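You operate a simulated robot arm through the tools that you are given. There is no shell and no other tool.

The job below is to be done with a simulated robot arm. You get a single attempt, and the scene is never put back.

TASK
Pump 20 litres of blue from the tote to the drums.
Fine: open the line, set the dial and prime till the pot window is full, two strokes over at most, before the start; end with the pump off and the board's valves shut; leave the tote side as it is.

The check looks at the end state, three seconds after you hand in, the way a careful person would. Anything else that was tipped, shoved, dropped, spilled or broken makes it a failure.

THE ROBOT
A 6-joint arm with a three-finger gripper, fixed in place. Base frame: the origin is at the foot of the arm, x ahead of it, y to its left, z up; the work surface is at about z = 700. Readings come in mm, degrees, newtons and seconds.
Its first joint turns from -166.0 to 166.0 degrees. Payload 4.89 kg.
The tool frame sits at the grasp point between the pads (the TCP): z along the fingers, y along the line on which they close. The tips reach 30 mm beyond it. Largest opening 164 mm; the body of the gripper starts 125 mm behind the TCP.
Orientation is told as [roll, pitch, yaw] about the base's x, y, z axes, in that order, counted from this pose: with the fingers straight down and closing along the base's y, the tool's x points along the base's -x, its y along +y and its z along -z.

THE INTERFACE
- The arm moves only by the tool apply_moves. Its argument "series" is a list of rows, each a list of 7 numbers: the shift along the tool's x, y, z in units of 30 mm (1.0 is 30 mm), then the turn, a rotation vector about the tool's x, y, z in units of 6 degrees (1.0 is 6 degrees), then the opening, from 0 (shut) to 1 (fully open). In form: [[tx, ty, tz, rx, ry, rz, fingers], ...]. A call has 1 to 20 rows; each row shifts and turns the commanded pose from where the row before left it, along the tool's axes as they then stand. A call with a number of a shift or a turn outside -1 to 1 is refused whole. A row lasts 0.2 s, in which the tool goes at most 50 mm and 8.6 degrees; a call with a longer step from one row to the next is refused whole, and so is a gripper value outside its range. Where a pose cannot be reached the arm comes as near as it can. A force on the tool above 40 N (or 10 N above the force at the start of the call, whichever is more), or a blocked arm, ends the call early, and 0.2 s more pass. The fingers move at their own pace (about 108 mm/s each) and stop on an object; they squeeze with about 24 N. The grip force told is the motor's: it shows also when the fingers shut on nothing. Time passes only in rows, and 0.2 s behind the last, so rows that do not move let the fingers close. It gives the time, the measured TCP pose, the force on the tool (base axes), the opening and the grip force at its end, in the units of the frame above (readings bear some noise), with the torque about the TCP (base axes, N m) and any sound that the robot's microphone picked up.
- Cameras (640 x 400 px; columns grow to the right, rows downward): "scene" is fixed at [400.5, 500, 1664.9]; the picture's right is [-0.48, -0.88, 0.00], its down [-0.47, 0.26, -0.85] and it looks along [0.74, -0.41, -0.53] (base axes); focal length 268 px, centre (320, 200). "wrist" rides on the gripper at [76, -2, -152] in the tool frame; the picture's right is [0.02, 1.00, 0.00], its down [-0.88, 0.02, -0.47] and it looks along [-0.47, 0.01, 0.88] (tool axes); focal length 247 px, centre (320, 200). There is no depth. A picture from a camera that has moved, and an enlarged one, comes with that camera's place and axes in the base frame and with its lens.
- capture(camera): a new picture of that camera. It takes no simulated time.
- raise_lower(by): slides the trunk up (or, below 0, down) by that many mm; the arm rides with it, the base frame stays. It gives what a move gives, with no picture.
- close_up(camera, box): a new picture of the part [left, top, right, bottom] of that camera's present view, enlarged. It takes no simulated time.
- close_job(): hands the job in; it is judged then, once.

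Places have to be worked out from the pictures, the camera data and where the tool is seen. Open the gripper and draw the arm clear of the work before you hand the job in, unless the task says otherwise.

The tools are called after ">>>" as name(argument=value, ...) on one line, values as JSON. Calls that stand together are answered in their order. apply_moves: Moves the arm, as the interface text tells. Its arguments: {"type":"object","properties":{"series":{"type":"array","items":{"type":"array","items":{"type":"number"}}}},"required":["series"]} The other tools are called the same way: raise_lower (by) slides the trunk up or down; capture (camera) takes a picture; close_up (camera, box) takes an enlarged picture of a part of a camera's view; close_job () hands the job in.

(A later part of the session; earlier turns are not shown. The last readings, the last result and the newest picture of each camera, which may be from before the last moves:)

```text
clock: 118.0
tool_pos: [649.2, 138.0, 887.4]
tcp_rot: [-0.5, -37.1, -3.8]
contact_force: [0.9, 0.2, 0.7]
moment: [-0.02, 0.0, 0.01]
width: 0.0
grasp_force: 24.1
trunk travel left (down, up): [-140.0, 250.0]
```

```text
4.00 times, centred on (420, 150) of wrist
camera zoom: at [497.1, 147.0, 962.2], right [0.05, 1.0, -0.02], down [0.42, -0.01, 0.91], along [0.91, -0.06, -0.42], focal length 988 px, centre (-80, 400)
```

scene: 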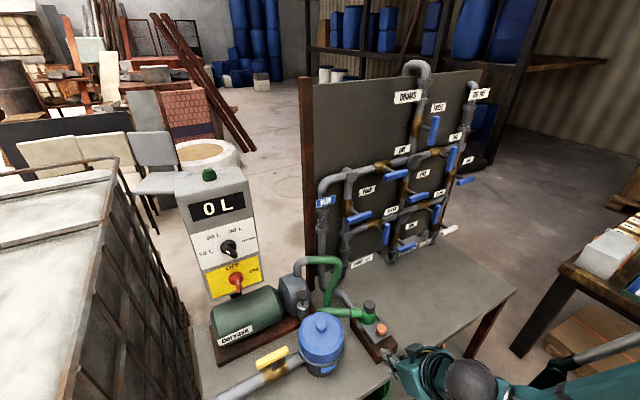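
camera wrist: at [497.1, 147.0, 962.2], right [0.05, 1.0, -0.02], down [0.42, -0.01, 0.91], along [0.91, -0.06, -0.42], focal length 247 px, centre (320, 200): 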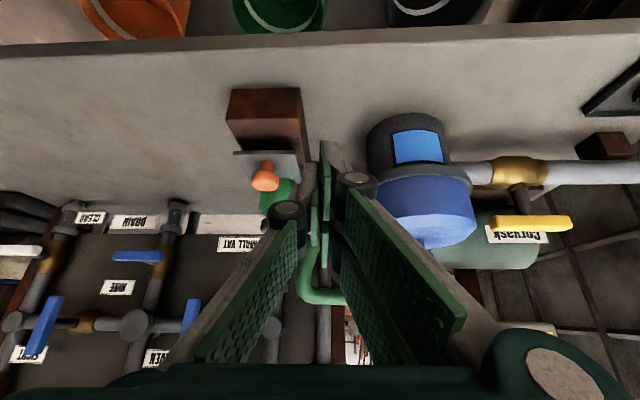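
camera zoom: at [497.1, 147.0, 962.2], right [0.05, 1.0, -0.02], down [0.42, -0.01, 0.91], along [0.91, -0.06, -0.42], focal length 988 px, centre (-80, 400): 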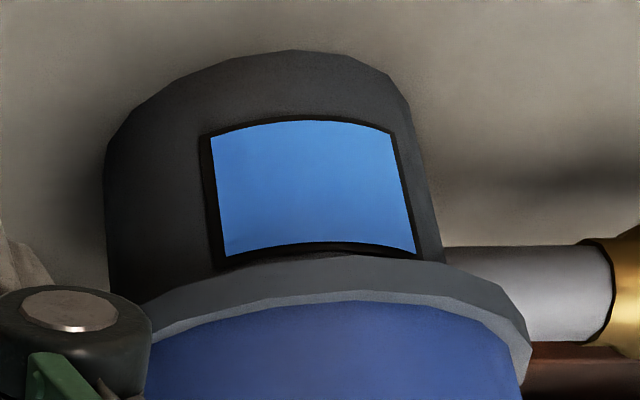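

The window is blue almost to its top edge, but the dark margin there is a bit thicker than at the bottom, so I can't be sure it's full. One more stroke stays inside the two-over allowance, so I'll raise the trunk and do a fourth, then compare.

>>> raise_lower(by=110)

>>> apply_moves(series=[[-0.6, 0, -0.8, 0, 0, 0, 0], [-0.6, 0, -0.8, 0, 0, 0, 0], [-0.5, 0.5, 0, 0.5, 0.2, 0.66, 0], [-0.5, 0.5, 0, 0.5, 0.2, 0.66, 0], [-0.5, 0.5, 0, 0.5, 0.2, 0.66, 0], [-0.393, 0.58, 0.676, 0, 0, 0, 0], [-0.393, 0.58, 0.676, 0, 0, 0, 0], [-0.393, 0.58, 0.676, 0, 0, 0, 0], [-0.393, 0.58, 0.676, 0, 0, 0, 0], [-0.393, 0.58, 0.676, 0, 0, 0, 0], [-0.393, 0.58, 0.676, 0, 0, 0, 0], [-0.393, 0.58, 0.676, 0, 0, 0, 0], [-0.393, 0.58, 0.676, 0, 0, 0, 0], [-0.393, 0.58, 0.676, 0, 0, 0, 0], [-0.393, 0.58, 0.676, 0, 0, 0, 0]])

>>> close_up(camera="wrist", box=[270, 70, 390, 220])

```text
clock: 119.4
tool_pos: [649.2, 137.0, 995.9]
tcp_rot: [-0.4, -37.1, -3.8]
contact_force: [-0.5, -0.3, 0.0]
moment: [0.02, -0.03, 0.02]
width: 0.0
grasp_force: 24.1
trunk travel left (down, up): [-250.0, 140.0]
```

```text
clock: 122.6
tool_pos: [946.9, 270.6, 977.0]
tcp_rot: [-0.9, -33.6, -18.4]
contact_force: [-0.9, -0.1, 0.0]
moment: [0.08, -0.02, 0.03]
width: 0.0
grasp_force: 23.9
trunk travel left (down, up): [-250.0, 140.0]
```

```text
2.67 times, centred on (330, 145) of wrist
camera zoom: at [806.5, 318.5, 1061.2], right [0.31, 0.95, -0.02], down [0.46, -0.12, 0.88], along [0.84, -0.28, -0.47], focal length 659 px, centre (293, 347)
```

zoom: 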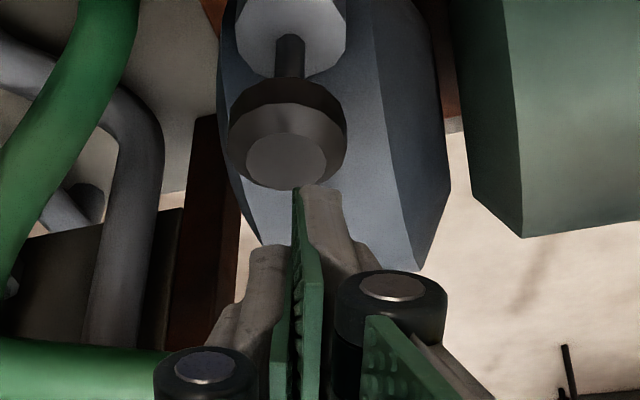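

>>> apply_moves(series=[[0.4, -0.07, 0.625, 0, 0, 0, 0], [0.42, -0.02, 0.625, 0, 0, 0, 0], [0.42, -0.02, 0.625, 0, 0, 0, 0], [0, 0, 0, 0, 0, 0, 0]])

>>> close_up(camera="wrist", box=[270, 70, 390, 220])

```text
clock: 123.6
tool_pos: [944.0, 267.0, 908.7]
tcp_rot: [-0.9, -33.6, -18.4]
contact_force: [-2.3, 0.3, 2.7]
moment: [0.01, 0.07, 0.04]
width: 0.0
grasp_force: 24.3
trunk travel left (down, up): [-250.0, 140.0]
heard: click
```

```text
2.67 times, centred on (330, 145) of wrist
camera zoom: at [804.4, 315.0, 993.3], right [0.31, 0.95, -0.03], down [0.46, -0.12, 0.88], along [0.84, -0.28, -0.47], focal length 659 px, centre (293, 347)
```

zoom: 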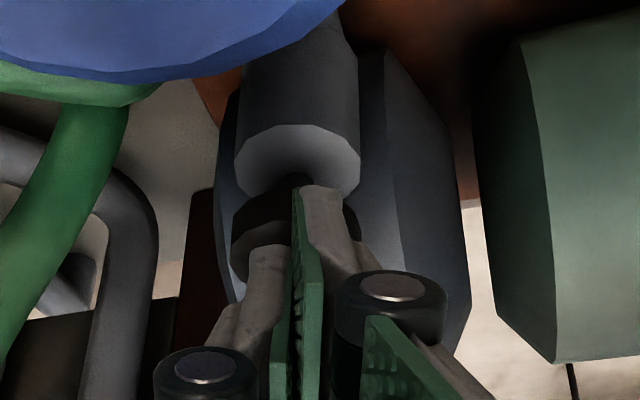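

Fourth stroke clicked. Back to the low viewing pose to compare the window.

>>> apply_moves(series=[[-0.42, 0.02, -0.625, 0, 0, 0, 0], [-0.42, 0.02, -0.625, 0, 0, 0, 0], [-0.4, 0.05, -0.625, 0, 0, 0, 0], [0.393, -0.58, -0.676, 0, 0, 0, 0], [0.393, -0.58, -0.676, 0, 0, 0, 0], [0.393, -0.58, -0.676, 0, 0, 0, 0], [0.393, -0.58, -0.676, 0, 0, 0, 0], [0.393, -0.58, -0.676, 0, 0, 0, 0], [0.393, -0.58, -0.676, 0, 0, 0, 0], [0.393, -0.58, -0.676, 0, 0, 0, 0], [0.393, -0.58, -0.676, 0, 0, 0, 0], [0.393, -0.58, -0.676, 0, 0, 0, 0], [0.393, -0.58, -0.676, 0, 0, 0, 0], [0.5, -0.5, 0, -0.5, -0.2, -0.66, 0], [0.5, -0.5, 0, -0.5, -0.2, -0.66, 0], [0.5, -0.5, 0, -0.5, -0.2, -0.66, 0], [0.6, 0, 0.8, 0, 0, 0, 0], [0.6, 0, 0.8, 0, 0, 0, 0]])

>>> raise_lower(by=-110)

>>> close_up(camera="wrist", box=[360, 100, 480, 200])

```text
clock: 127.4
tool_pos: [642.6, 140.3, 997.3]
tcp_rot: [-0.3, -37.2, -3.8]
contact_force: [-1.7, 0.2, -0.6]
moment: [0.05, -0.12, 0.06]
width: 0.0
grasp_force: 23.8
trunk travel left (down, up): [-250.0, 140.0]
```

```text
clock: 128.8
tool_pos: [642.8, 141.5, 887.0]
tcp_rot: [-0.5, -37.1, -3.8]
contact_force: [-0.3, -0.6, 0.1]
moment: [0.0, -0.01, 0.01]
width: 0.0
grasp_force: 24.1
trunk travel left (down, up): [-140.0, 250.0]
```

```text
4.00 times, centred on (420, 150) of wrist
camera zoom: at [491.9, 150.8, 962.9], right [0.05, 1.0, -0.02], down [0.42, -0.01, 0.91], along [0.91, -0.06, -0.42], focal length 988 px, centre (-80, 400)
```

zoom: 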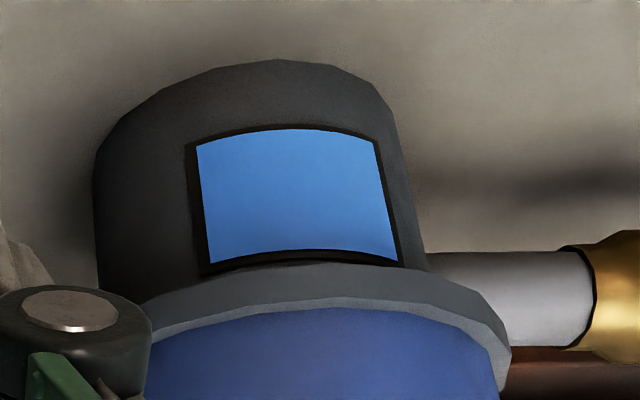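

The blue height is unchanged from before, so the window was full at three strokes and I'm one over, within the limit. Now for the red switch, at about (975, 457, 1042). I'll keep the trunk low, since the horizontal tool needs that height, and move in front of it.

>>> apply_moves(series=[[-0.57, 0, -0.755, 0, 0, 0, 0.3], [-0.57, 0, -0.755, 0, 0, 0, 0.3], [-0.57, 0, -0.755, 0, 0, 0, 0.3], [-0.57, 0, -0.755, 0, 0, 0, 0.3], [-0.57, 0, -0.755, 0, 0, 0, 0.3], [-0.57, 0, -0.755, 0, 0, 0, 0.3], [0, 0, 0, 0, -0.98, 0, 0.3], [0, 0, 0, 0, -0.98, 0, 0.3], [0, 0, 0, 0, -0.98, 0, 0.3], [0, 0, 0, 0, -0.98, 0, 0.3], [0, 0, 0, 0, -0.98, 0, 0.3], [0, 0, 0, 0, -0.98, 0, 0.3], [0, 0, 0, 0, -0.98, 0, 0.3], [0, 0, 0, 0, -0.98, 0, 0.3], [0, 0, 0, -0.6, -0.98, 0, 0.3]])

>>> capture(camera="wrist")

>>> capture(camera="scene")

```text
clock: 132.0
tool_pos: [661.6, 150.4, 1136.6]
tcp_rot: [-60.4, -89.8, 60.1]
contact_force: [0.9, -0.2, 0.9]
moment: [0.04, 0.02, -0.08]
width: 49.1
grasp_force: 0.1
out of reach, approached as far as the arm can: row 13, 14, 15
trunk travel left (down, up): [-140.0, 250.0]
```

```text
taken
camera wrist: at [508.9, 149.9, 1059.4], right [0.01, 1.0, -0.02], down [-0.47, 0.02, 0.88], along [0.88, 0.01, 0.47], focal length 247 px, centre (320, 200)
```

wrist: 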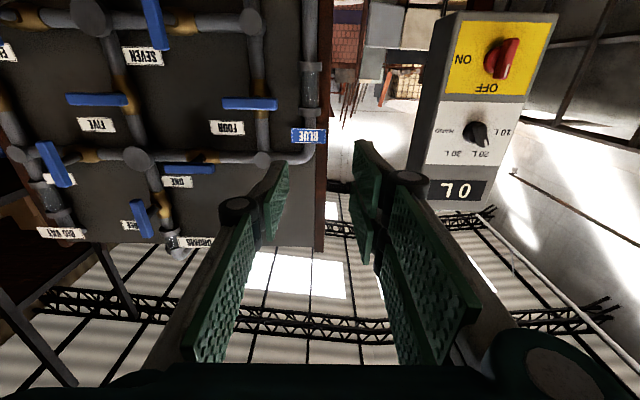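

```text
taken
```

scene: 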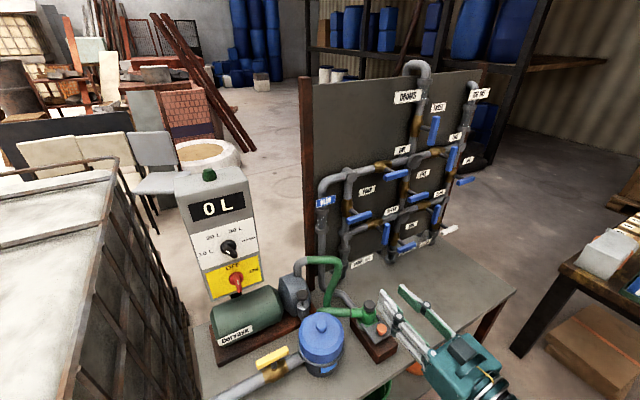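

Now I'll move across to the front of the switch, forward and down gradually.

>>> apply_moves(series=[[0, 0.93, 0.6, 0, 0, 0, 0.3], [0, 0.93, 0.6, 0, 0, 0, 0.3], [0, 0.93, 0.6, 0, 0, 0, 0.3], [0, 0.93, 0.6, 0, 0, 0, 0.3], [0, 0.93, 0.6, 0, 0, 0, 0.3], [0.4, 0.93, 0.4, 0, 0, 0, 0.3], [0.4, 0.93, 0.3, 0, 0, 0, 0.3], [0.4, 0.93, 0.3, 0, 0, 0, 0.3], [0.5, 0.93, 0.3, 0, 0, 0, 0.3], [0.5, 0.93, 0, 0, 0, 0, 0.3], [0.5, 0.9, 0, 0, 0, 0, 0.3]])

>>> capture(camera="wrist")

>>> capture(camera="scene")

```text
clock: 134.4
tool_pos: [791.7, 454.9, 1054.4]
tcp_rot: [-106.5, -89.9, 106.1]
contact_force: [0.8, -2.0, 0.9]
moment: [-0.02, 0.06, 0.25]
width: 49.1
grasp_force: 0.1
trunk travel left (down, up): [-140.0, 250.0]
```

```text
taken
camera wrist: at [639.8, 454.6, 978.0], right [0.01, 1.0, -0.02], down [-0.47, 0.02, 0.88], along [0.88, 0.0, 0.47], focal length 247 px, centre (320, 200)
```

wrist: 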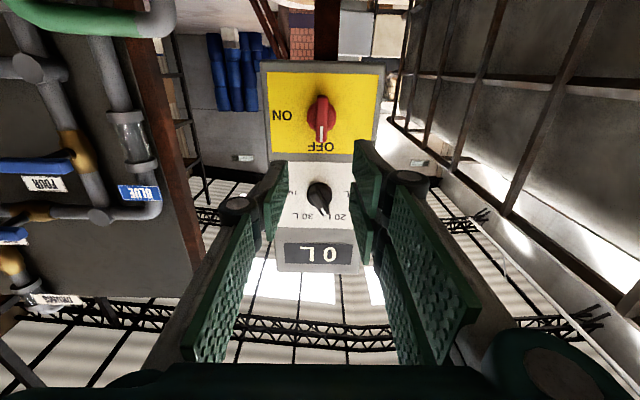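

```text
taken
```

scene: 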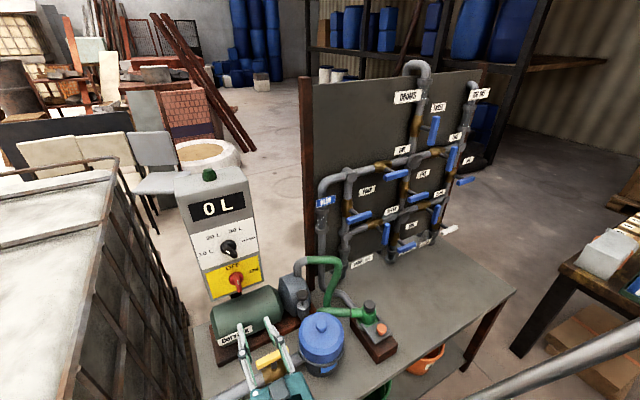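

I'm in front of the switch: pointer at OFF, axis at about y 455, z 1038. Advancing with fingers straddling the vertical bar.

>>> apply_moves(series=[[0.13, 0.01, 0.9, 0, 0, 0, 0.35], [0.13, 0.01, 0.9, 0, 0, 0, 0.35], [0.13, 0, 0.9, 0, 0, 0, 0.35], [0.13, 0, 0.9, 0, 0, 0, 0.35], [0, 0, 0.8, 0, 0, 0, 0.35]])

>>> capture(camera="wrist")

```text
clock: 135.6
tool_pos: [924.4, 455.2, 1038.0]
tcp_rot: [-112.1, -89.9, 111.9]
contact_force: [-0.8, 0.0, 1.1]
moment: [-0.02, 0.07, -0.09]
width: 57.4
grasp_force: 0.2
trunk travel left (down, up): [-140.0, 250.0]
```

```text
taken
camera wrist: at [772.6, 454.8, 961.5], right [0.01, 1.0, -0.02], down [-0.47, 0.02, 0.88], along [0.88, 0.01, 0.47], focal length 247 px, centre (320, 200)
```

wrist: 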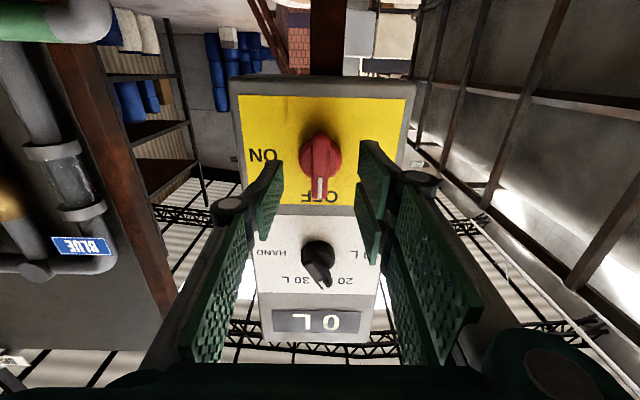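

Nicely centred. Advancing about 28 mm and gripping the bar.

>>> apply_moves(series=[[0.03, 0, 0.45, 0, 0, 0, 0.35], [0, 0, 0.45, 0, 0, 0, 0.35], [0, 0, 0, 0, 0, 0, 0], [0, 0, 0, 0, 0, 0, 0], [0, 0, 0, 0, 0, 0, 0]])

>>> capture(camera="wrist")

```text
clock: 136.8
tool_pos: [952.6, 455.0, 1037.5]
tcp_rot: [-107.0, -89.9, 106.4]
contact_force: [1.0, 0.2, 5.0]
moment: [0.07, 0.01, 0.01]
width: 14.7
grasp_force: 44.7
trunk travel left (down, up): [-140.0, 250.0]
```

```text
taken
camera wrist: at [800.9, 454.9, 961.0], right [0.01, 1.0, -0.02], down [-0.47, 0.02, 0.88], along [0.88, 0.0, 0.47], focal length 247 px, centre (320, 200)
```

wrist: 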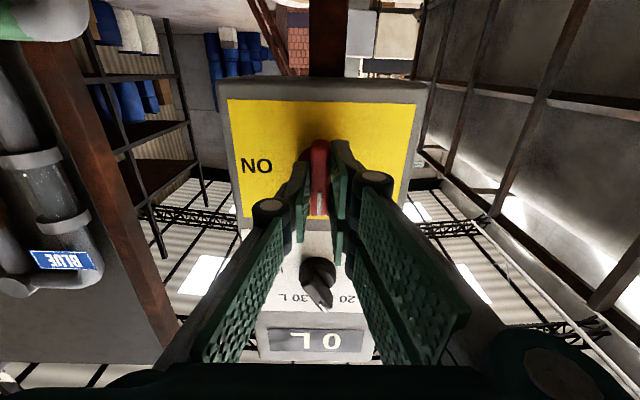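

Gripped with negligible side load. Line open, dial at 20 L and pot full are all confirmed, so I'll turn clockwise toward ON in stages.

>>> apply_moves(series=[[0, 0, 0, 0, 0, 0.8, 0], [0, 0, 0, 0, 0, 0.8, 0], [0, 0, 0, 0, 0, 0.8, 0], [0, 0, 0, 0, 0, 0.8, 0], [0, 0, 0, 0, 0, 0.8, 0]])

```text
clock: 137.8
tool_pos: [952.9, 455.4, 1037.3]
tcp_rot: [90.1, -70.7, -90.4]
contact_force: [5.4, 2.8, 0.2]
moment: [0.02, 0.67, 0.36]
width: 14.8
grasp_force: 45.5
trunk travel left (down, up): [-140.0, 250.0]
stopped in row 5: the force on the tool passed its limit at 40 N (the readings are from after the stop); the commanded pose is now the measured one
```

>>> apply_moves(series=[[0, 0, 0, 0, 0, 0, 0.2], [0, 0, 0, 0, 0, 0, 0.2], [0, 0, 0, 0, 0, 0, 0], [0, 0, 0, 0, 0, 0, 0], [0, 0, 0, 0, 0, 0, 0]])

>>> apply_moves(series=[[0, 0, 0, 0, 0, 0.6, 0], [0, 0, 0, 0, 0, 0.6, 0], [0, 0, 0, 0, 0, 0.6, 0]])

>>> capture(camera="wrist")

```text
clock: 139.1
tool_pos: [953.0, 456.3, 1036.3]
tcp_rot: [90.1, -70.8, -90.4]
contact_force: [4.4, 3.0, 3.9]
moment: [-0.01, -0.13, 0.1]
width: 14.8
grasp_force: 44.6
trunk travel left (down, up): [-140.0, 250.0]
```

```text
clock: 139.8
tool_pos: [951.7, 456.9, 1038.1]
tcp_rot: [90.1, -59.8, -90.4]
contact_force: [3.8, 9.6, 10.2]
moment: [-0.04, 0.41, 0.73]
width: 15.0
grasp_force: 45.0
trunk travel left (down, up): [-140.0, 250.0]
```

```text
taken
camera wrist: at [800.9, 494.4, 971.0], right [0.0, 0.88, 0.48], down [-0.48, -0.42, 0.77], along [0.88, -0.23, 0.42], focal length 247 px, centre (320, 200)
```

wrist: 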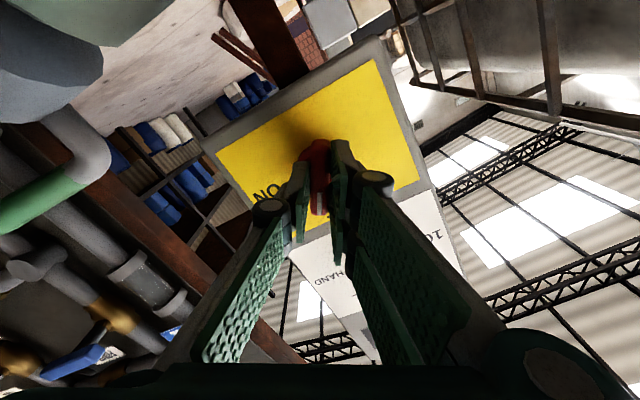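

Turning well at 30°. I'll nudge by 1 mm along the closing axis and continue.

>>> apply_moves(series=[[0, 0.03, 0, 0, 0, 0.6, 0], [0, 0, 0, 0, 0, 0.6, 0], [0, 0, 0, 0, 0, 0.6, 0], [0, 0, 0, 0, 0, 0.6, 0], [0, 0, 0, 0, 0, 0.6, 0], [0, 0, 0, 0, 0, 0.6, 0]])

```text
clock: 141.2
tool_pos: [952.1, 458.1, 1038.9]
tcp_rot: [90.1, -38.3, -90.4]
contact_force: [8.6, 4.5, 10.2]
moment: [-0.04, -0.1, 0.29]
width: 14.8
grasp_force: 44.9
trunk travel left (down, up): [-140.0, 250.0]
```

>>> apply_moves(series=[[0, 0.03, 0, 0, 0, 0.6, 0], [0, 0, 0, 0, 0, 0.6, 0], [0, 0, 0, 0, 0, 0.6, 0], [0, 0, 0, 0, 0, 0.6, 0], [0, 0, 0, 0, 0, 0.6, 0], [0, 0, 0, 0, 0, 0.6, 0]])

>>> close_up(camera="scene", box=[170, 160, 290, 280])

```text
clock: 142.7
tool_pos: [953.0, 457.9, 1038.8]
tcp_rot: [90.0, -16.5, -90.3]
contact_force: [-4.8, -2.7, -3.1]
moment: [0.02, 0.03, -0.35]
width: 14.7
grasp_force: 45.3
trunk travel left (down, up): [-140.0, 250.0]
```

```text
3.33 times, centred on (230, 220) of scene
camera zoom: at [400.5, 500.0, 1664.9], right [-0.48, -0.88, 0.0], down [-0.47, 0.26, -0.85], along [0.74, -0.41, -0.53], focal length 892 px, centre (620, 133)
```

zoom: 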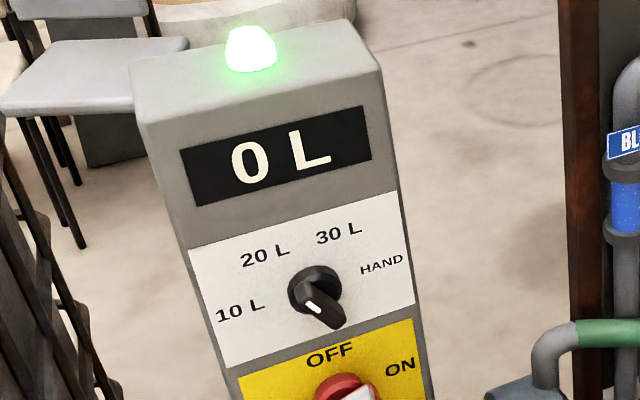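

The green lamp is lit and blue shows in the sight glass: the pump has started. I'll finish the last degrees to ON and watch the display.

>>> apply_moves(series=[[0, 0, 0, 0, 0, 0.6, 0], [0, 0, 0, 0, 0, 0.6, 0], [0, 0, 0, 0, 0, 0.6, 0], [0, 0, 0, 0, 0, 0.6, 0], [0, 0, 0, 0, 0, 0.5, 0]])

>>> close_up(camera="scene", box=[170, 160, 290, 280])

>>> close_up(camera="scene", box=[310, 50, 500, 270])

```text
clock: 143.8
tool_pos: [953.0, 456.4, 1040.3]
tcp_rot: [90.1, 0.9, -90.2]
contact_force: [7.0, -1.0, 10.3]
moment: [-0.75, -0.28, 0.1]
width: 14.8
grasp_force: 45.1
trunk travel left (down, up): [-140.0, 250.0]
```

```text
3.33 times, centred on (230, 220) of scene
camera zoom: at [400.5, 500.0, 1664.9], right [-0.48, -0.88, 0.0], down [-0.47, 0.26, -0.85], along [0.74, -0.41, -0.53], focal length 892 px, centre (620, 133)
```

zoom: 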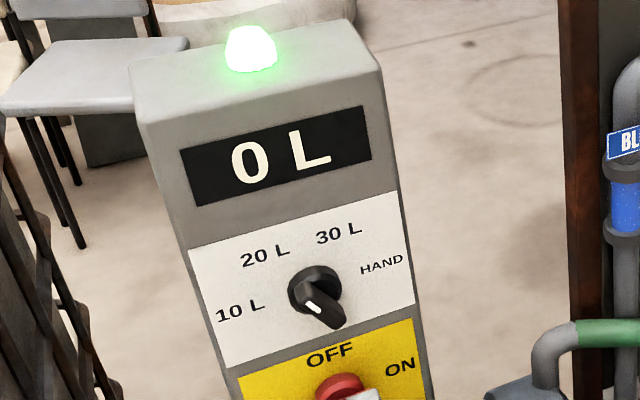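

```text
1.82 times, centred on (405, 160) of scene
camera zoom: at [400.5, 500.0, 1664.9], right [-0.48, -0.88, 0.0], down [-0.47, 0.26, -0.85], along [0.74, -0.41, -0.53], focal length 486 px, centre (166, 273)
```

zoom: 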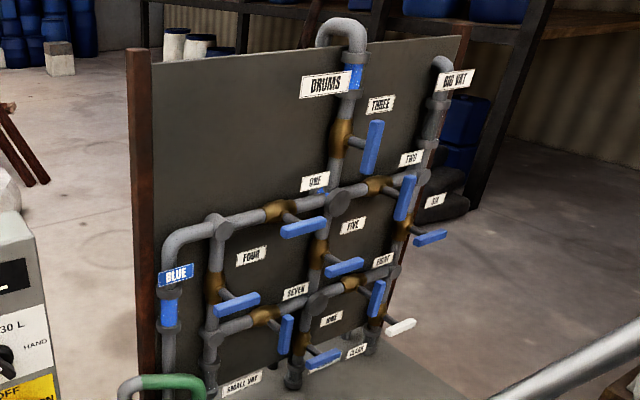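

Blue shows in the BLUE and DRUMS sight glasses and nowhere else. I'll hold and watch the counter.

>>> apply_moves(series=[[0, 0, 0, 0, 0, 0, 0], [0, 0, 0, 0, 0, 0, 0], [0, 0, 0, 0, 0, 0, 0], [0, 0, 0, 0, 0, 0, 0], [0, 0, 0, 0, 0, 0, 0]])

>>> close_up(camera="scene", box=[170, 160, 290, 280])

```text
clock: 145.1
tool_pos: [952.6, 457.4, 1039.8]
tcp_rot: [90.0, 0.7, -90.2]
contact_force: [12.7, 1.5, 16.9]
moment: [-0.69, -0.39, -0.01]
width: 14.6
grasp_force: 45.0
trunk travel left (down, up): [-140.0, 250.0]
```

```text
3.33 times, centred on (230, 220) of scene
camera zoom: at [400.5, 500.0, 1664.9], right [-0.48, -0.88, 0.0], down [-0.47, 0.26, -0.85], along [0.74, -0.41, -0.53], focal length 892 px, centre (620, 133)
```

zoom: 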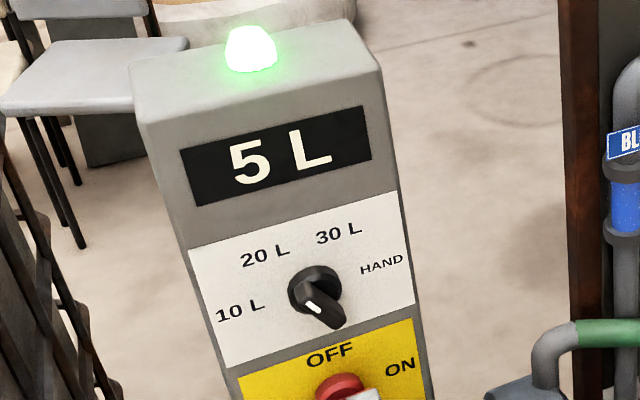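

>>> apply_moves(series=[[0, -0.02, 0, 0, 0, 0, 0], [0, 0, 0, 0, 0, 0, 0], [0, 0, 0, 0, 0, 0, 0], [0, 0, 0, 0, 0, 0, 0], [0, 0, 0, 0, 0, 0, 0]])

>>> close_up(camera="scene", box=[170, 160, 290, 280])

```text
clock: 145.6
tool_pos: [951.5, 457.5, 1039.2]
tcp_rot: [90.1, 0.5, -90.3]
contact_force: [1.4, 0.0, 10.5]
moment: [-0.54, -0.28, 0.31]
width: 14.7
grasp_force: 45.1
trunk travel left (down, up): [-140.0, 250.0]
stopped in row 2: the force on the tool passed its limit at 41 N (the readings are from after the stop); the commanded pose is now the measured one
```

```text
3.33 times, centred on (230, 220) of scene
camera zoom: at [400.5, 500.0, 1664.9], right [-0.48, -0.88, 0.0], down [-0.47, 0.26, -0.85], along [0.74, -0.41, -0.53], focal length 892 px, centre (620, 133)
```

zoom: 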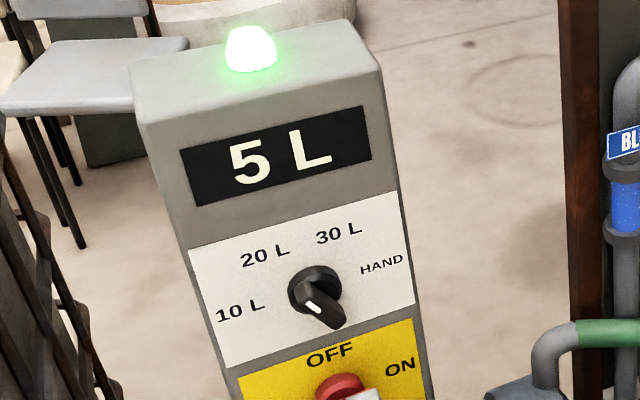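

Counter at 5 L. I'll keep the tool still and wait in short spells.

>>> apply_moves(series=[[0, 0, 0, 0, 0, 0, 0], [0, 0, 0, 0, 0, 0, 0], [0, 0, 0, 0, 0, 0, 0], [0, 0, 0, 0, 0, 0, 0], [0, 0, 0, 0, 0, 0, 0]])

>>> close_up(camera="scene", box=[170, 160, 290, 280])

```text
clock: 146.8
tool_pos: [951.1, 457.9, 1039.9]
tcp_rot: [90.1, 0.7, -90.4]
contact_force: [6.5, 1.9, 17.5]
moment: [-0.62, -0.44, -0.06]
width: 15.0
grasp_force: 45.2
trunk travel left (down, up): [-140.0, 250.0]
```

```text
3.33 times, centred on (230, 220) of scene
camera zoom: at [400.5, 500.0, 1664.9], right [-0.48, -0.88, 0.0], down [-0.47, 0.26, -0.85], along [0.74, -0.41, -0.53], focal length 892 px, centre (620, 133)
```

zoom: 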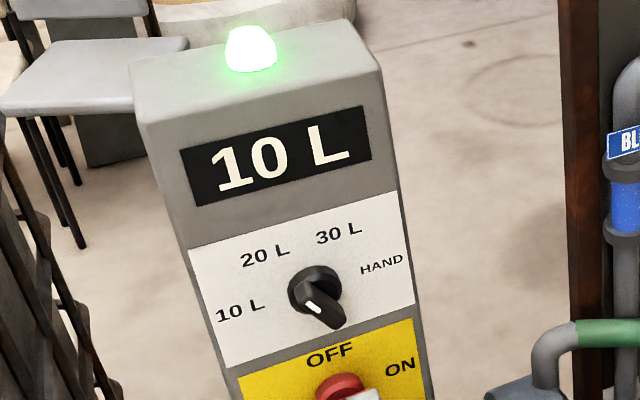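

>>> apply_moves(series=[[0, 0, 0, 0, 0, 0, 0], [0, 0, 0, 0, 0, 0, 0], [0, 0, 0, 0, 0, 0, 0], [0, 0, 0, 0, 0, 0, 0], [0, 0, 0, 0, 0, 0, 0], [0, 0, 0, 0, 0, 0, 0], [0, 0, 0, 0, 0, 0, 0], [0, 0, 0, 0, 0, 0, 0]])

>>> close_up(camera="scene", box=[170, 160, 290, 280])

```text
clock: 148.6
tool_pos: [952.1, 457.6, 1039.3]
tcp_rot: [90.2, 0.7, -90.3]
contact_force: [11.8, 4.6, 23.3]
moment: [-0.65, -0.6, 0.11]
width: 14.6
grasp_force: 45.2
trunk travel left (down, up): [-140.0, 250.0]
```

```text
3.33 times, centred on (230, 220) of scene
camera zoom: at [400.5, 500.0, 1664.9], right [-0.48, -0.88, 0.0], down [-0.47, 0.26, -0.85], along [0.74, -0.41, -0.53], focal length 892 px, centre (620, 133)
```

zoom: 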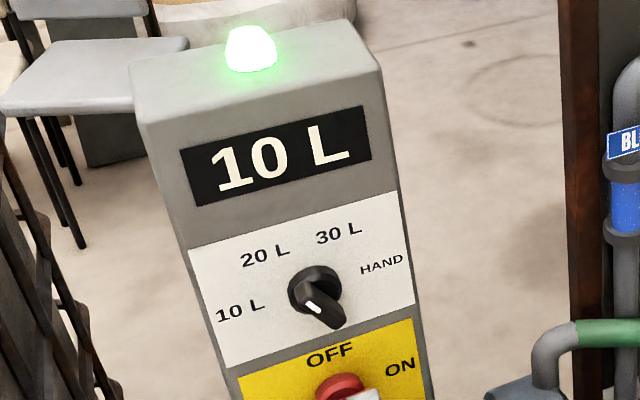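

>>> apply_moves(series=[[0, 0, 0, 0, 0, 0, 0], [0, 0, 0, 0, 0, 0, 0], [0, 0, 0, 0, 0, 0, 0], [0, 0, 0, 0, 0, 0, 0], [0, 0, 0, 0, 0, 0, 0]])

>>> close_up(camera="scene", box=[170, 160, 290, 280])

```text
clock: 149.8
tool_pos: [953.3, 457.9, 1039.8]
tcp_rot: [90.1, 0.6, -90.3]
contact_force: [13.2, 5.8, 24.6]
moment: [-0.68, -0.61, 0.17]
width: 15.2
grasp_force: 44.6
trunk travel left (down, up): [-140.0, 250.0]
```

```text
3.33 times, centred on (230, 220) of scene
camera zoom: at [400.5, 500.0, 1664.9], right [-0.48, -0.88, 0.0], down [-0.47, 0.26, -0.85], along [0.74, -0.41, -0.53], focal length 892 px, centre (620, 133)
```

zoom: 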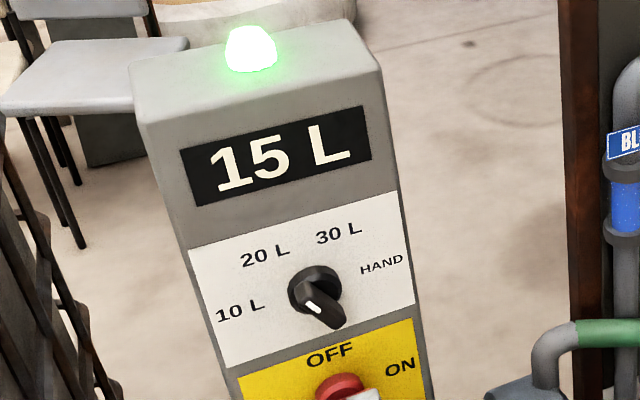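

>>> apply_moves(series=[[0, 0.02, 0, 0, 0, 0, 0], [0, 0, 0, 0, 0, 0, 0], [0, 0, 0, 0, 0, 0, 0], [0, 0, 0, 0, 0, 0, 0], [0, 0, 0, 0, 0, 0, 0]])

>>> close_up(camera="scene", box=[170, 160, 290, 280])

```text
clock: 151.0
tool_pos: [952.0, 458.6, 1040.4]
tcp_rot: [90.0, 0.6, -90.4]
contact_force: [-18.1, -6.7, -9.1]
moment: [-0.59, 0.22, -0.1]
width: 14.9
grasp_force: 45.0
trunk travel left (down, up): [-140.0, 250.0]
```

```text
3.33 times, centred on (230, 220) of scene
camera zoom: at [400.5, 500.0, 1664.9], right [-0.48, -0.88, 0.0], down [-0.47, 0.26, -0.85], along [0.74, -0.41, -0.53], focal length 892 px, centre (620, 133)
```

zoom: 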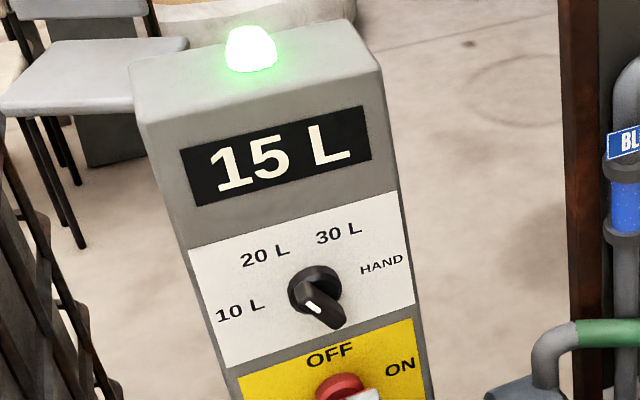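

>>> apply_moves(series=[[0, 0, 0, 0, 0, 0, 0], [0, 0, 0, 0, 0, 0, 0]])

>>> close_up(camera="scene", box=[170, 160, 290, 280])

```text
clock: 151.6
tool_pos: [953.9, 457.6, 1040.0]
tcp_rot: [90.0, 0.7, -90.2]
contact_force: [-27.6, -10.2, -18.1]
moment: [-0.58, 0.43, -0.44]
width: 14.8
grasp_force: 44.9
trunk travel left (down, up): [-140.0, 250.0]
```

```text
3.33 times, centred on (230, 220) of scene
camera zoom: at [400.5, 500.0, 1664.9], right [-0.48, -0.88, 0.0], down [-0.47, 0.26, -0.85], along [0.74, -0.41, -0.53], focal length 892 px, centre (620, 133)
```

zoom: 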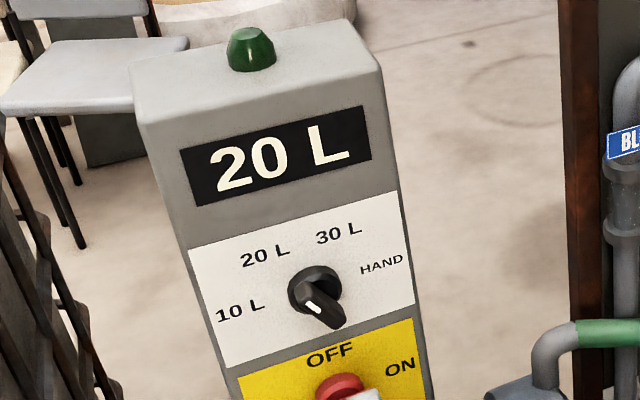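

It stopped by itself at 20 L and the lamp went out. Now I'll re-grip and turn the switch back to OFF.

>>> apply_moves(series=[[0, 0, 0, 0, 0, 0, 0.2], [0, 0, 0, 0, 0, 0, 0.2], [0, 0, 0, 0, 0, 0, 0], [0, 0, 0, 0, 0, 0, 0], [0, 0, 0, 0, 0, 0, 0]])

>>> apply_moves(series=[[0, 0, 0, 0, 0, -0.6, 0], [0, 0, 0, 0, 0, -0.6, 0], [0, 0, 0, 0, 0, -0.6, 0], [0, 0, 0, 0, 0, -0.6, 0], [0, 0, 0, 0, 0, -0.6, 0], [0, 0, 0, 0, 0, -0.6, 0]])

```text
clock: 152.8
tool_pos: [952.6, 457.9, 1040.2]
tcp_rot: [90.1, 0.7, -90.2]
contact_force: [3.9, 1.3, 0.1]
moment: [-0.53, 0.02, 0.06]
width: 14.6
grasp_force: 45.4
trunk travel left (down, up): [-140.0, 250.0]
```

```text
clock: 154.2
tool_pos: [953.6, 455.7, 1037.9]
tcp_rot: [90.1, -21.0, -90.3]
contact_force: [13.5, 9.1, 1.6]
moment: [-0.01, 0.09, 0.52]
width: 15.2
grasp_force: 44.2
trunk travel left (down, up): [-140.0, 250.0]
```

>>> apply_moves(series=[[0, 0, 0, 0, 0, -0.6, 0], [0, 0, 0, 0, 0, -0.6, 0], [0, 0, 0, 0, 0, -0.6, 0], [0, 0, 0, 0, 0, -0.6, 0], [0, 0, 0, 0, 0, -0.6, 0], [0, 0, 0, 0, 0, -0.6, 0]])

```text
clock: 155.6
tool_pos: [953.2, 457.7, 1037.7]
tcp_rot: [90.0, -42.5, -90.4]
contact_force: [-19.4, -10.2, -34.3]
moment: [0.12, 0.67, -0.51]
width: 14.8
grasp_force: 44.6
trunk travel left (down, up): [-140.0, 250.0]
```

The load has risen to about 35 N, so I'll re-grip before continuing.

>>> apply_moves(series=[[0, 0, 0, 0, 0, 0, 0.2], [0, 0, 0, 0, 0, 0, 0.2], [0, -0.02, 0, 0, 0, 0, 0], [0, 0, 0, 0, 0, 0, 0], [0, 0, 0, 0, 0, 0, 0], [0, 0, 0, 0, 0, -0.6, 0], [0, 0, 0, 0, 0, -0.6, 0], [0, 0, 0, 0, 0, -0.6, 0], [0, 0, 0, 0, 0, -0.6, 0]])

```text
clock: 157.6
tool_pos: [953.9, 456.6, 1038.0]
tcp_rot: [90.1, -57.0, -90.4]
contact_force: [-2.6, -17.9, -23.6]
moment: [0.05, -0.02, -0.86]
width: 15.0
grasp_force: 44.5
trunk travel left (down, up): [-140.0, 250.0]
```

>>> apply_moves(series=[[0, 0, 0, 0, 0, 0, 0.2], [0, 0, 0, 0, 0, 0, 0.2], [0, -0.03, 0, 0, 0, 0, 0], [0, 0, 0, 0, 0, 0, 0], [0, 0, 0, 0, 0, 0, 0], [0, 0, 0, 0, 0, -0.6, 0], [0, 0, 0, 0, 0, -0.6, 0], [0, 0, 0, 0, 0, -0.6, 0], [0, 0, 0, 0, 0, -0.6, 0], [0, 0, 0, 0, 0, -0.6, 0], [0, 0, 0, 0, 0, -0.6, 0]])

>>> capture(camera="wrist")

```text
clock: 159.9
tool_pos: [953.6, 455.7, 1038.4]
tcp_rot: [90.0, -74.5, -90.5]
contact_force: [-0.7, -2.2, -12.4]
moment: [0.0, 0.19, -0.08]
width: 14.9
grasp_force: 44.4
trunk travel left (down, up): [-140.0, 250.0]
stopped in row 11: the force on the tool passed its limit at 41 N (the readings are from after the stop); the commanded pose is now the measured one
```

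```text
taken
camera wrist: at [801.7, 475.8, 964.2], right [0.01, 0.97, 0.24], down [-0.47, -0.21, 0.85], along [0.88, -0.12, 0.46], focal length 247 px, centre (320, 200)
```

wrist: 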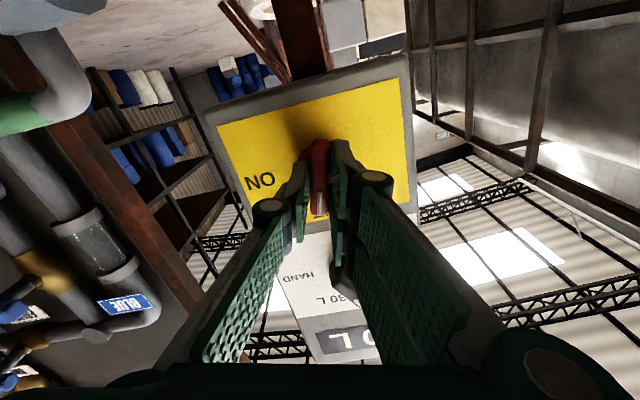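

Only about 15° remain. I'll re-grip and push to the OFF stop.

>>> apply_moves(series=[[0, 0, 0, 0, 0, 0, 0.2], [0, 0, 0, 0, 0, 0, 0.2], [0, 0, 0, 0, 0, 0, 0], [0, 0, 0, 0, 0, 0, 0], [0, 0, 0, 0, 0, 0, 0], [0, 0, 0, 0, 0, -0.6, 0], [0, 0, 0, 0, 0, -0.6, 0], [0, 0, 0, 0, 0, -0.6, 0], [0, 0, 0, 0, 0, -0.6, 0], [0, 0, 0, 0, 0, -0.5, 0]])

>>> capture(camera="wrist")

```text
clock: 162.1
tool_pos: [952.0, 456.0, 1038.8]
tcp_rot: [-90.2, -88.1, 89.7]
contact_force: [-4.3, -14.4, -12.2]
moment: [1.66, 0.44, -0.3]
width: 15.0
grasp_force: 45.3
trunk travel left (down, up): [-140.0, 250.0]
```

```text
taken
camera wrist: at [801.3, 452.5, 962.5], right [0.01, 1.0, -0.06], down [-0.47, 0.05, 0.88], along [0.88, 0.02, 0.47], focal length 247 px, centre (320, 200)
```

wrist: 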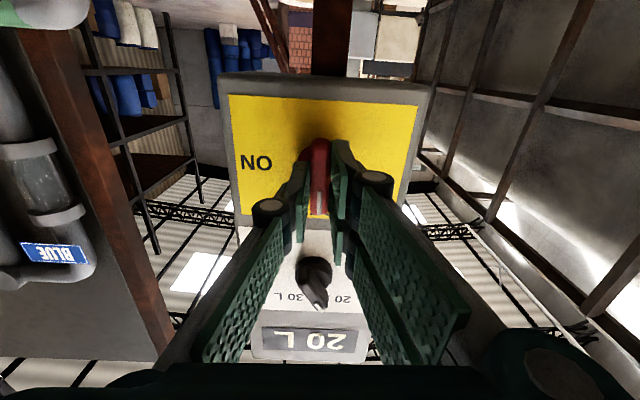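

OFF stop reached (1.7 Nm). I'll release, back off, and check the box from the scene camera, then raise the trunk for the valves.

>>> apply_moves(series=[[0, 0, 0, 0, 0, 0.3, 0.3], [0, 0, 0, 0, 0, 0, 0.3], [0, 0, 0, 0, 0, 0, 0.3], [0, 0, -1, 0, 0, 0, 0.3], [0, 0, -1, 0, 0, 0, 0.3], [0, 0, -1, 0, 0, 0, 0.3], [0, 0, -1, 0, 0, 0, 0.3], [0, 0, -1, 0, 0, 0, 0.3], [0, 0, -0.5, 0, 0, 0, 0.3]])

>>> raise_lower(by=240)

>>> close_up(camera="scene", box=[170, 160, 290, 290])

>>> capture(camera="wrist")

```text
clock: 164.1
tool_pos: [786.6, 455.9, 1038.7]
tcp_rot: [-103.7, -89.8, 103.2]
contact_force: [1.2, -1.0, -0.9]
moment: [0.03, -0.1, 0.0]
width: 49.4
grasp_force: 0.0
trunk travel left (down, up): [-140.0, 250.0]
```

```text
clock: 166.6
tool_pos: [786.5, 455.9, 1278.7]
tcp_rot: [-107.2, -89.8, 106.9]
contact_force: [0.5, 0.1, -0.2]
moment: [0.0, -0.01, -0.02]
width: 49.1
grasp_force: 0.1
trunk travel left (down, up): [-380.0, 10.0]
```

```text
3.08 times, centred on (230, 225) of scene
camera zoom: at [400.5, 500.0, 1664.9], right [-0.48, -0.88, 0.0], down [-0.47, 0.26, -0.85], along [0.74, -0.41, -0.53], focal length 823 px, centre (597, 123)
```

zoom: 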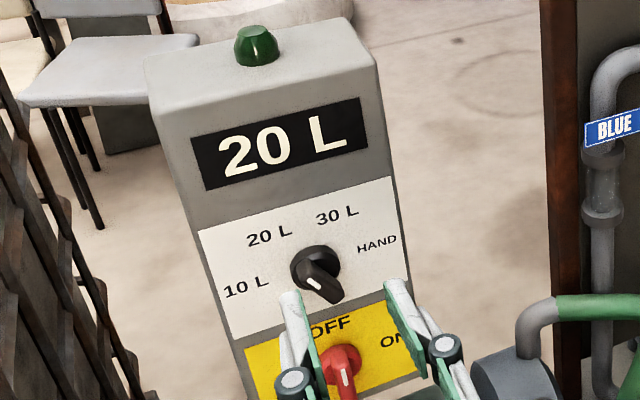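

```text
taken
camera wrist: at [635.2, 455.6, 1201.9], right [0.01, 1.0, -0.02], down [-0.47, 0.02, 0.88], along [0.88, 0.01, 0.47], focal length 247 px, centre (320, 200)
```

wrist: 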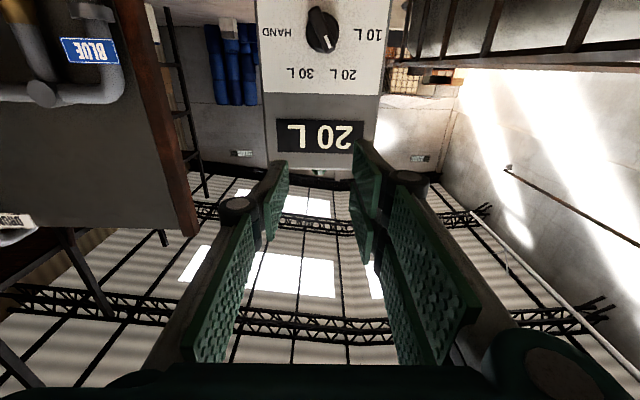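

Switch reads OFF, display 20 L, lamp out. Next I'll go across to valve THREE to shut it.

>>> apply_moves(series=[[-0.165, -1, 0, 0, 0, 0, 0.4], [-0.165, -1, 0, 0, 0, 0, 0.4], [-0.165, -1, 0, 0, 0, 0, 0.4], [-0.165, -1, 0, 0, 0, 0, 0.4], [-0.165, -1, 0, 0, 0, 0, 0.4], [-0.165, -1, 0, 0, 0, 0, 0.4], [-0.165, -1, 0, 0, 0, 0, 0.4], [-0.165, -1, 0, 0, 0, 0, 0.4], [-0.165, -1, 0, 0, 0, 0, 0.4], [-0.165, -1, 0, 0, 0, 0, 0.4], [-0.165, -1, 0, 0, 0, 0, 0.4], [-0.165, -1, 0, 0, 0, 0, 0.4], [-0.165, -1, 0, 0, 0, 0, 0.4], [-0.165, -1, 0, 0, 0, 0, 0.4], [-0.165, -1, 0, 0, 0, 0, 0.4], [-0.165, -1, 0, 0, 0, 0, 0.4], [-0.165, -1, 0, 0, 0, 0, 0.4], [-0.165, -1, 0, 0, 0, 0, 0.4], [-0.165, -1, 0, 0, 0, 0, 0.4], [-0.165, -1, 0, 0, 0, 0, 0.4]])

>>> apply_moves(series=[[0, -0.96, 0.5, 0, 0, 0, 0.4], [0, -0.96, 0.5, 0, 0, 0, 0.4], [0, -0.96, 0.5, 0, 0, 0, 0.4], [0, -0.96, 0.5, 0, 0, 0, 0.4]])

>>> capture(camera="wrist")

>>> capture(camera="scene")

```text
clock: 170.8
tool_pos: [785.2, -144.5, 1382.1]
tcp_rot: [-102.7, -89.9, 102.4]
contact_force: [0.0, 0.2, -0.5]
moment: [-0.02, -0.03, -0.07]
width: 65.6
grasp_force: 0.1
out of reach, approached as far as the arm can: row 9
trunk travel left (down, up): [-380.0, 10.0]
```

```text
clock: 171.8
tool_pos: [845.3, -259.7, 1384.1]
tcp_rot: [-110.0, -89.7, 109.7]
contact_force: [-1.1, 0.7, 0.7]
moment: [-0.03, 0.06, -0.04]
width: 65.6
grasp_force: 0.0
trunk travel left (down, up): [-380.0, 10.0]
```

```text
taken
camera wrist: at [693.6, -260.3, 1307.5], right [0.01, 1.0, -0.03], down [-0.47, 0.02, 0.88], along [0.88, 0.01, 0.47], focal length 247 px, centre (320, 200)
```

wrist: 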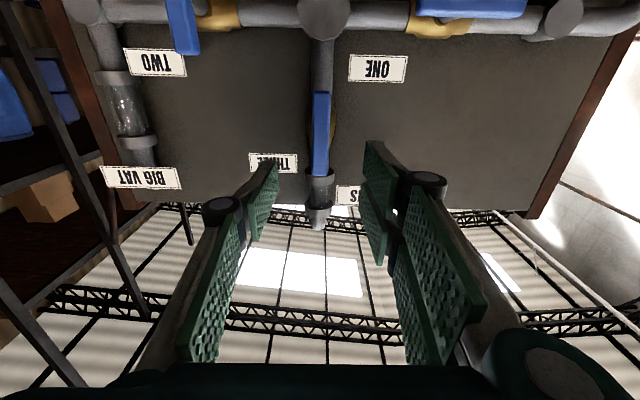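

```text
taken
```

scene: 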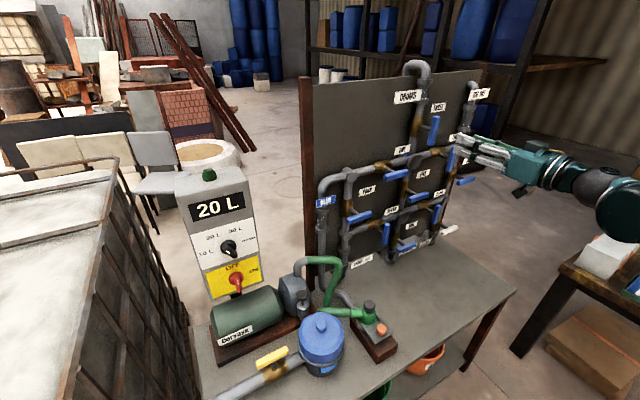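

THREE's vertical bar is straight ahead at y≈−258, z≈1378. Advancing and gripping.

>>> apply_moves(series=[[0.07, 0.02, 0.93, 0, 0, 0, 0.4], [0.07, 0.02, 0.93, 0, 0, 0, 0.4], [0.06, 0, 0.93, 0, 0, 0, 0.4], [0, 0, 0.93, 0, 0, 0, 0.4], [0, 0, 0.93, 0, 0, 0, 0.4], [0, 0, 0, 0, 0, 0, 0.4], [0, 0, 0, 0, 0, 0, 0], [0, 0, 0, 0, 0, 0, 0], [0, 0, 0, 0, 0, 0, 0]])

>>> capture(camera="wrist")

```text
clock: 173.8
tool_pos: [984.1, -259.7, 1378.4]
tcp_rot: [-99.5, -89.8, 99.1]
contact_force: [12.0, -5.4, 1.4]
moment: [0.23, -0.18, -0.1]
width: 20.2
grasp_force: 44.6
trunk travel left (down, up): [-380.0, 10.0]
```

```text
taken
camera wrist: at [832.1, -260.3, 1301.6], right [0.01, 1.0, -0.02], down [-0.47, 0.02, 0.88], along [0.88, 0.01, 0.47], focal length 247 px, centre (320, 200)
```

wrist: 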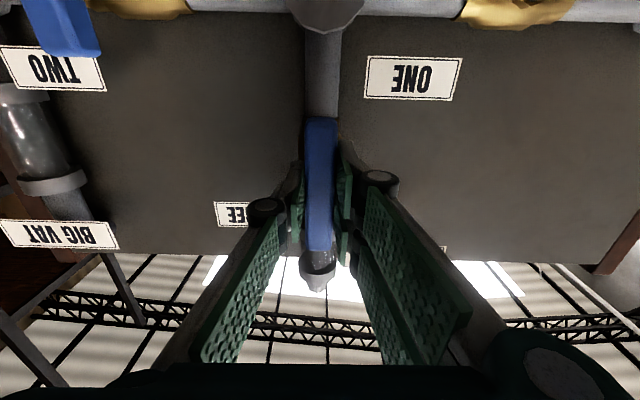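

Gripped cleanly. Turning clockwise to shut THREE.

>>> apply_moves(series=[[0, 0, 0, 0, 0, 0.8, 0], [0, 0, 0, 0, 0, 0.8, 0], [0, 0, 0, 0, 0, 0.8, 0], [0, 0, 0, 0, 0, 0.8, 0], [0, 0, 0, 0, 0, 0.8, 0], [0, 0, 0, 0, 0, 0.8, 0], [0, 0, 0, 0, 0, 0.8, 0], [0, 0, 0, 0, 0, 0.8, 0], [0, 0, 0, 0, 0, 0.8, 0]])

```text
clock: 175.8
tool_pos: [984.0, -258.2, 1378.6]
tcp_rot: [90.1, -46.9, -90.5]
contact_force: [21.1, -13.4, 22.2]
moment: [0.0, -0.3, -0.14]
width: 20.2
grasp_force: 44.7
trunk travel left (down, up): [-380.0, 10.0]
```

>>> apply_moves(series=[[0, 0, 0, 0, 0, 0, 0.25], [0, 0, 0, 0, 0, 0, 0.25], [0, 0, 0, 0, 0, 0, 0], [0, 0, 0, 0, 0, 0, 0], [0, 0, 0, 0, 0, 0, 0], [0, 0, 0, 0, 0, 0.8, 0], [0, 0, 0, 0, 0, 0.8, 0], [0, 0, 0, 0, 0, 0.8, 0], [0, 0, 0, 0, 0, 0.8, 0], [0, 0, 0, 0, 0, 0.8, 0]])

```text
clock: 178.0
tool_pos: [983.6, -257.7, 1378.0]
tcp_rot: [90.1, -22.9, -90.4]
contact_force: [1.2, 6.7, -1.1]
moment: [-0.03, -0.02, 0.09]
width: 20.2
grasp_force: 44.8
trunk travel left (down, up): [-380.0, 10.0]
```

>>> apply_moves(series=[[0, 0, 0, 0, 0, 0.8, 0], [0, 0, 0, 0, 0, 0.8, 0], [0, 0, 0, 0, 0, 0.8, 0], [0, 0, 0, 0, 0, 0.8, 0], [0, 0, 0, 0, 0, 0.6, 0], [0, 0, 0, 0, 0, 0.5, 0]])

>>> capture(camera="wrist")

>>> close_up(camera="scene", box=[370, 80, 500, 180])

```text
clock: 179.4
tool_pos: [983.2, -257.0, 1380.1]
tcp_rot: [90.2, 2.6, -90.3]
contact_force: [2.7, 2.2, 25.5]
moment: [-2.32, -0.4, 0.26]
width: 20.8
grasp_force: 44.9
trunk travel left (down, up): [-380.0, 10.0]
stopped in row 6: the force on the tool passed its limit at 42 N (the readings are from after the stop); the commanded pose is now the measured one
```

```text
taken
camera wrist: at [831.6, -179.2, 1381.7], right [0.0, -0.02, 1.0], down [-0.48, -0.88, -0.02], along [0.88, -0.48, -0.01], focal length 247 px, centre (320, 200)
```

wrist: 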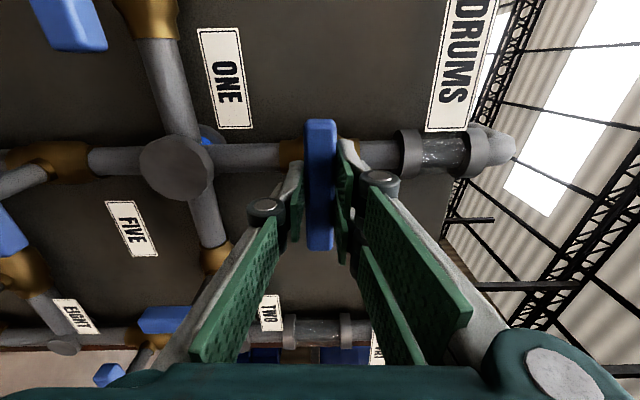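

```text
4.00 times, centred on (435, 130) of scene
camera zoom: at [400.5, 500.0, 1664.9], right [-0.48, -0.88, 0.0], down [-0.47, 0.26, -0.85], along [0.74, -0.41, -0.53], focal length 1070 px, centre (-140, 480)
```

zoom: 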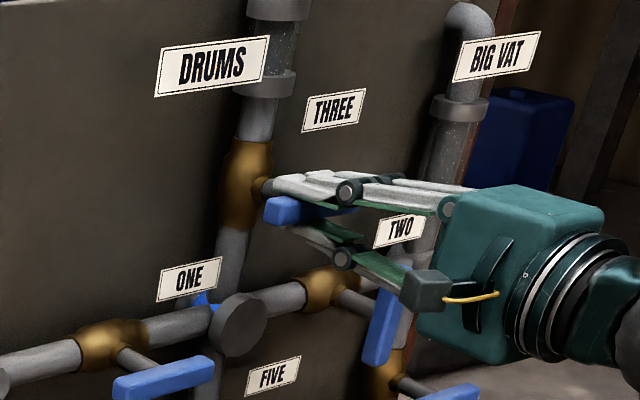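

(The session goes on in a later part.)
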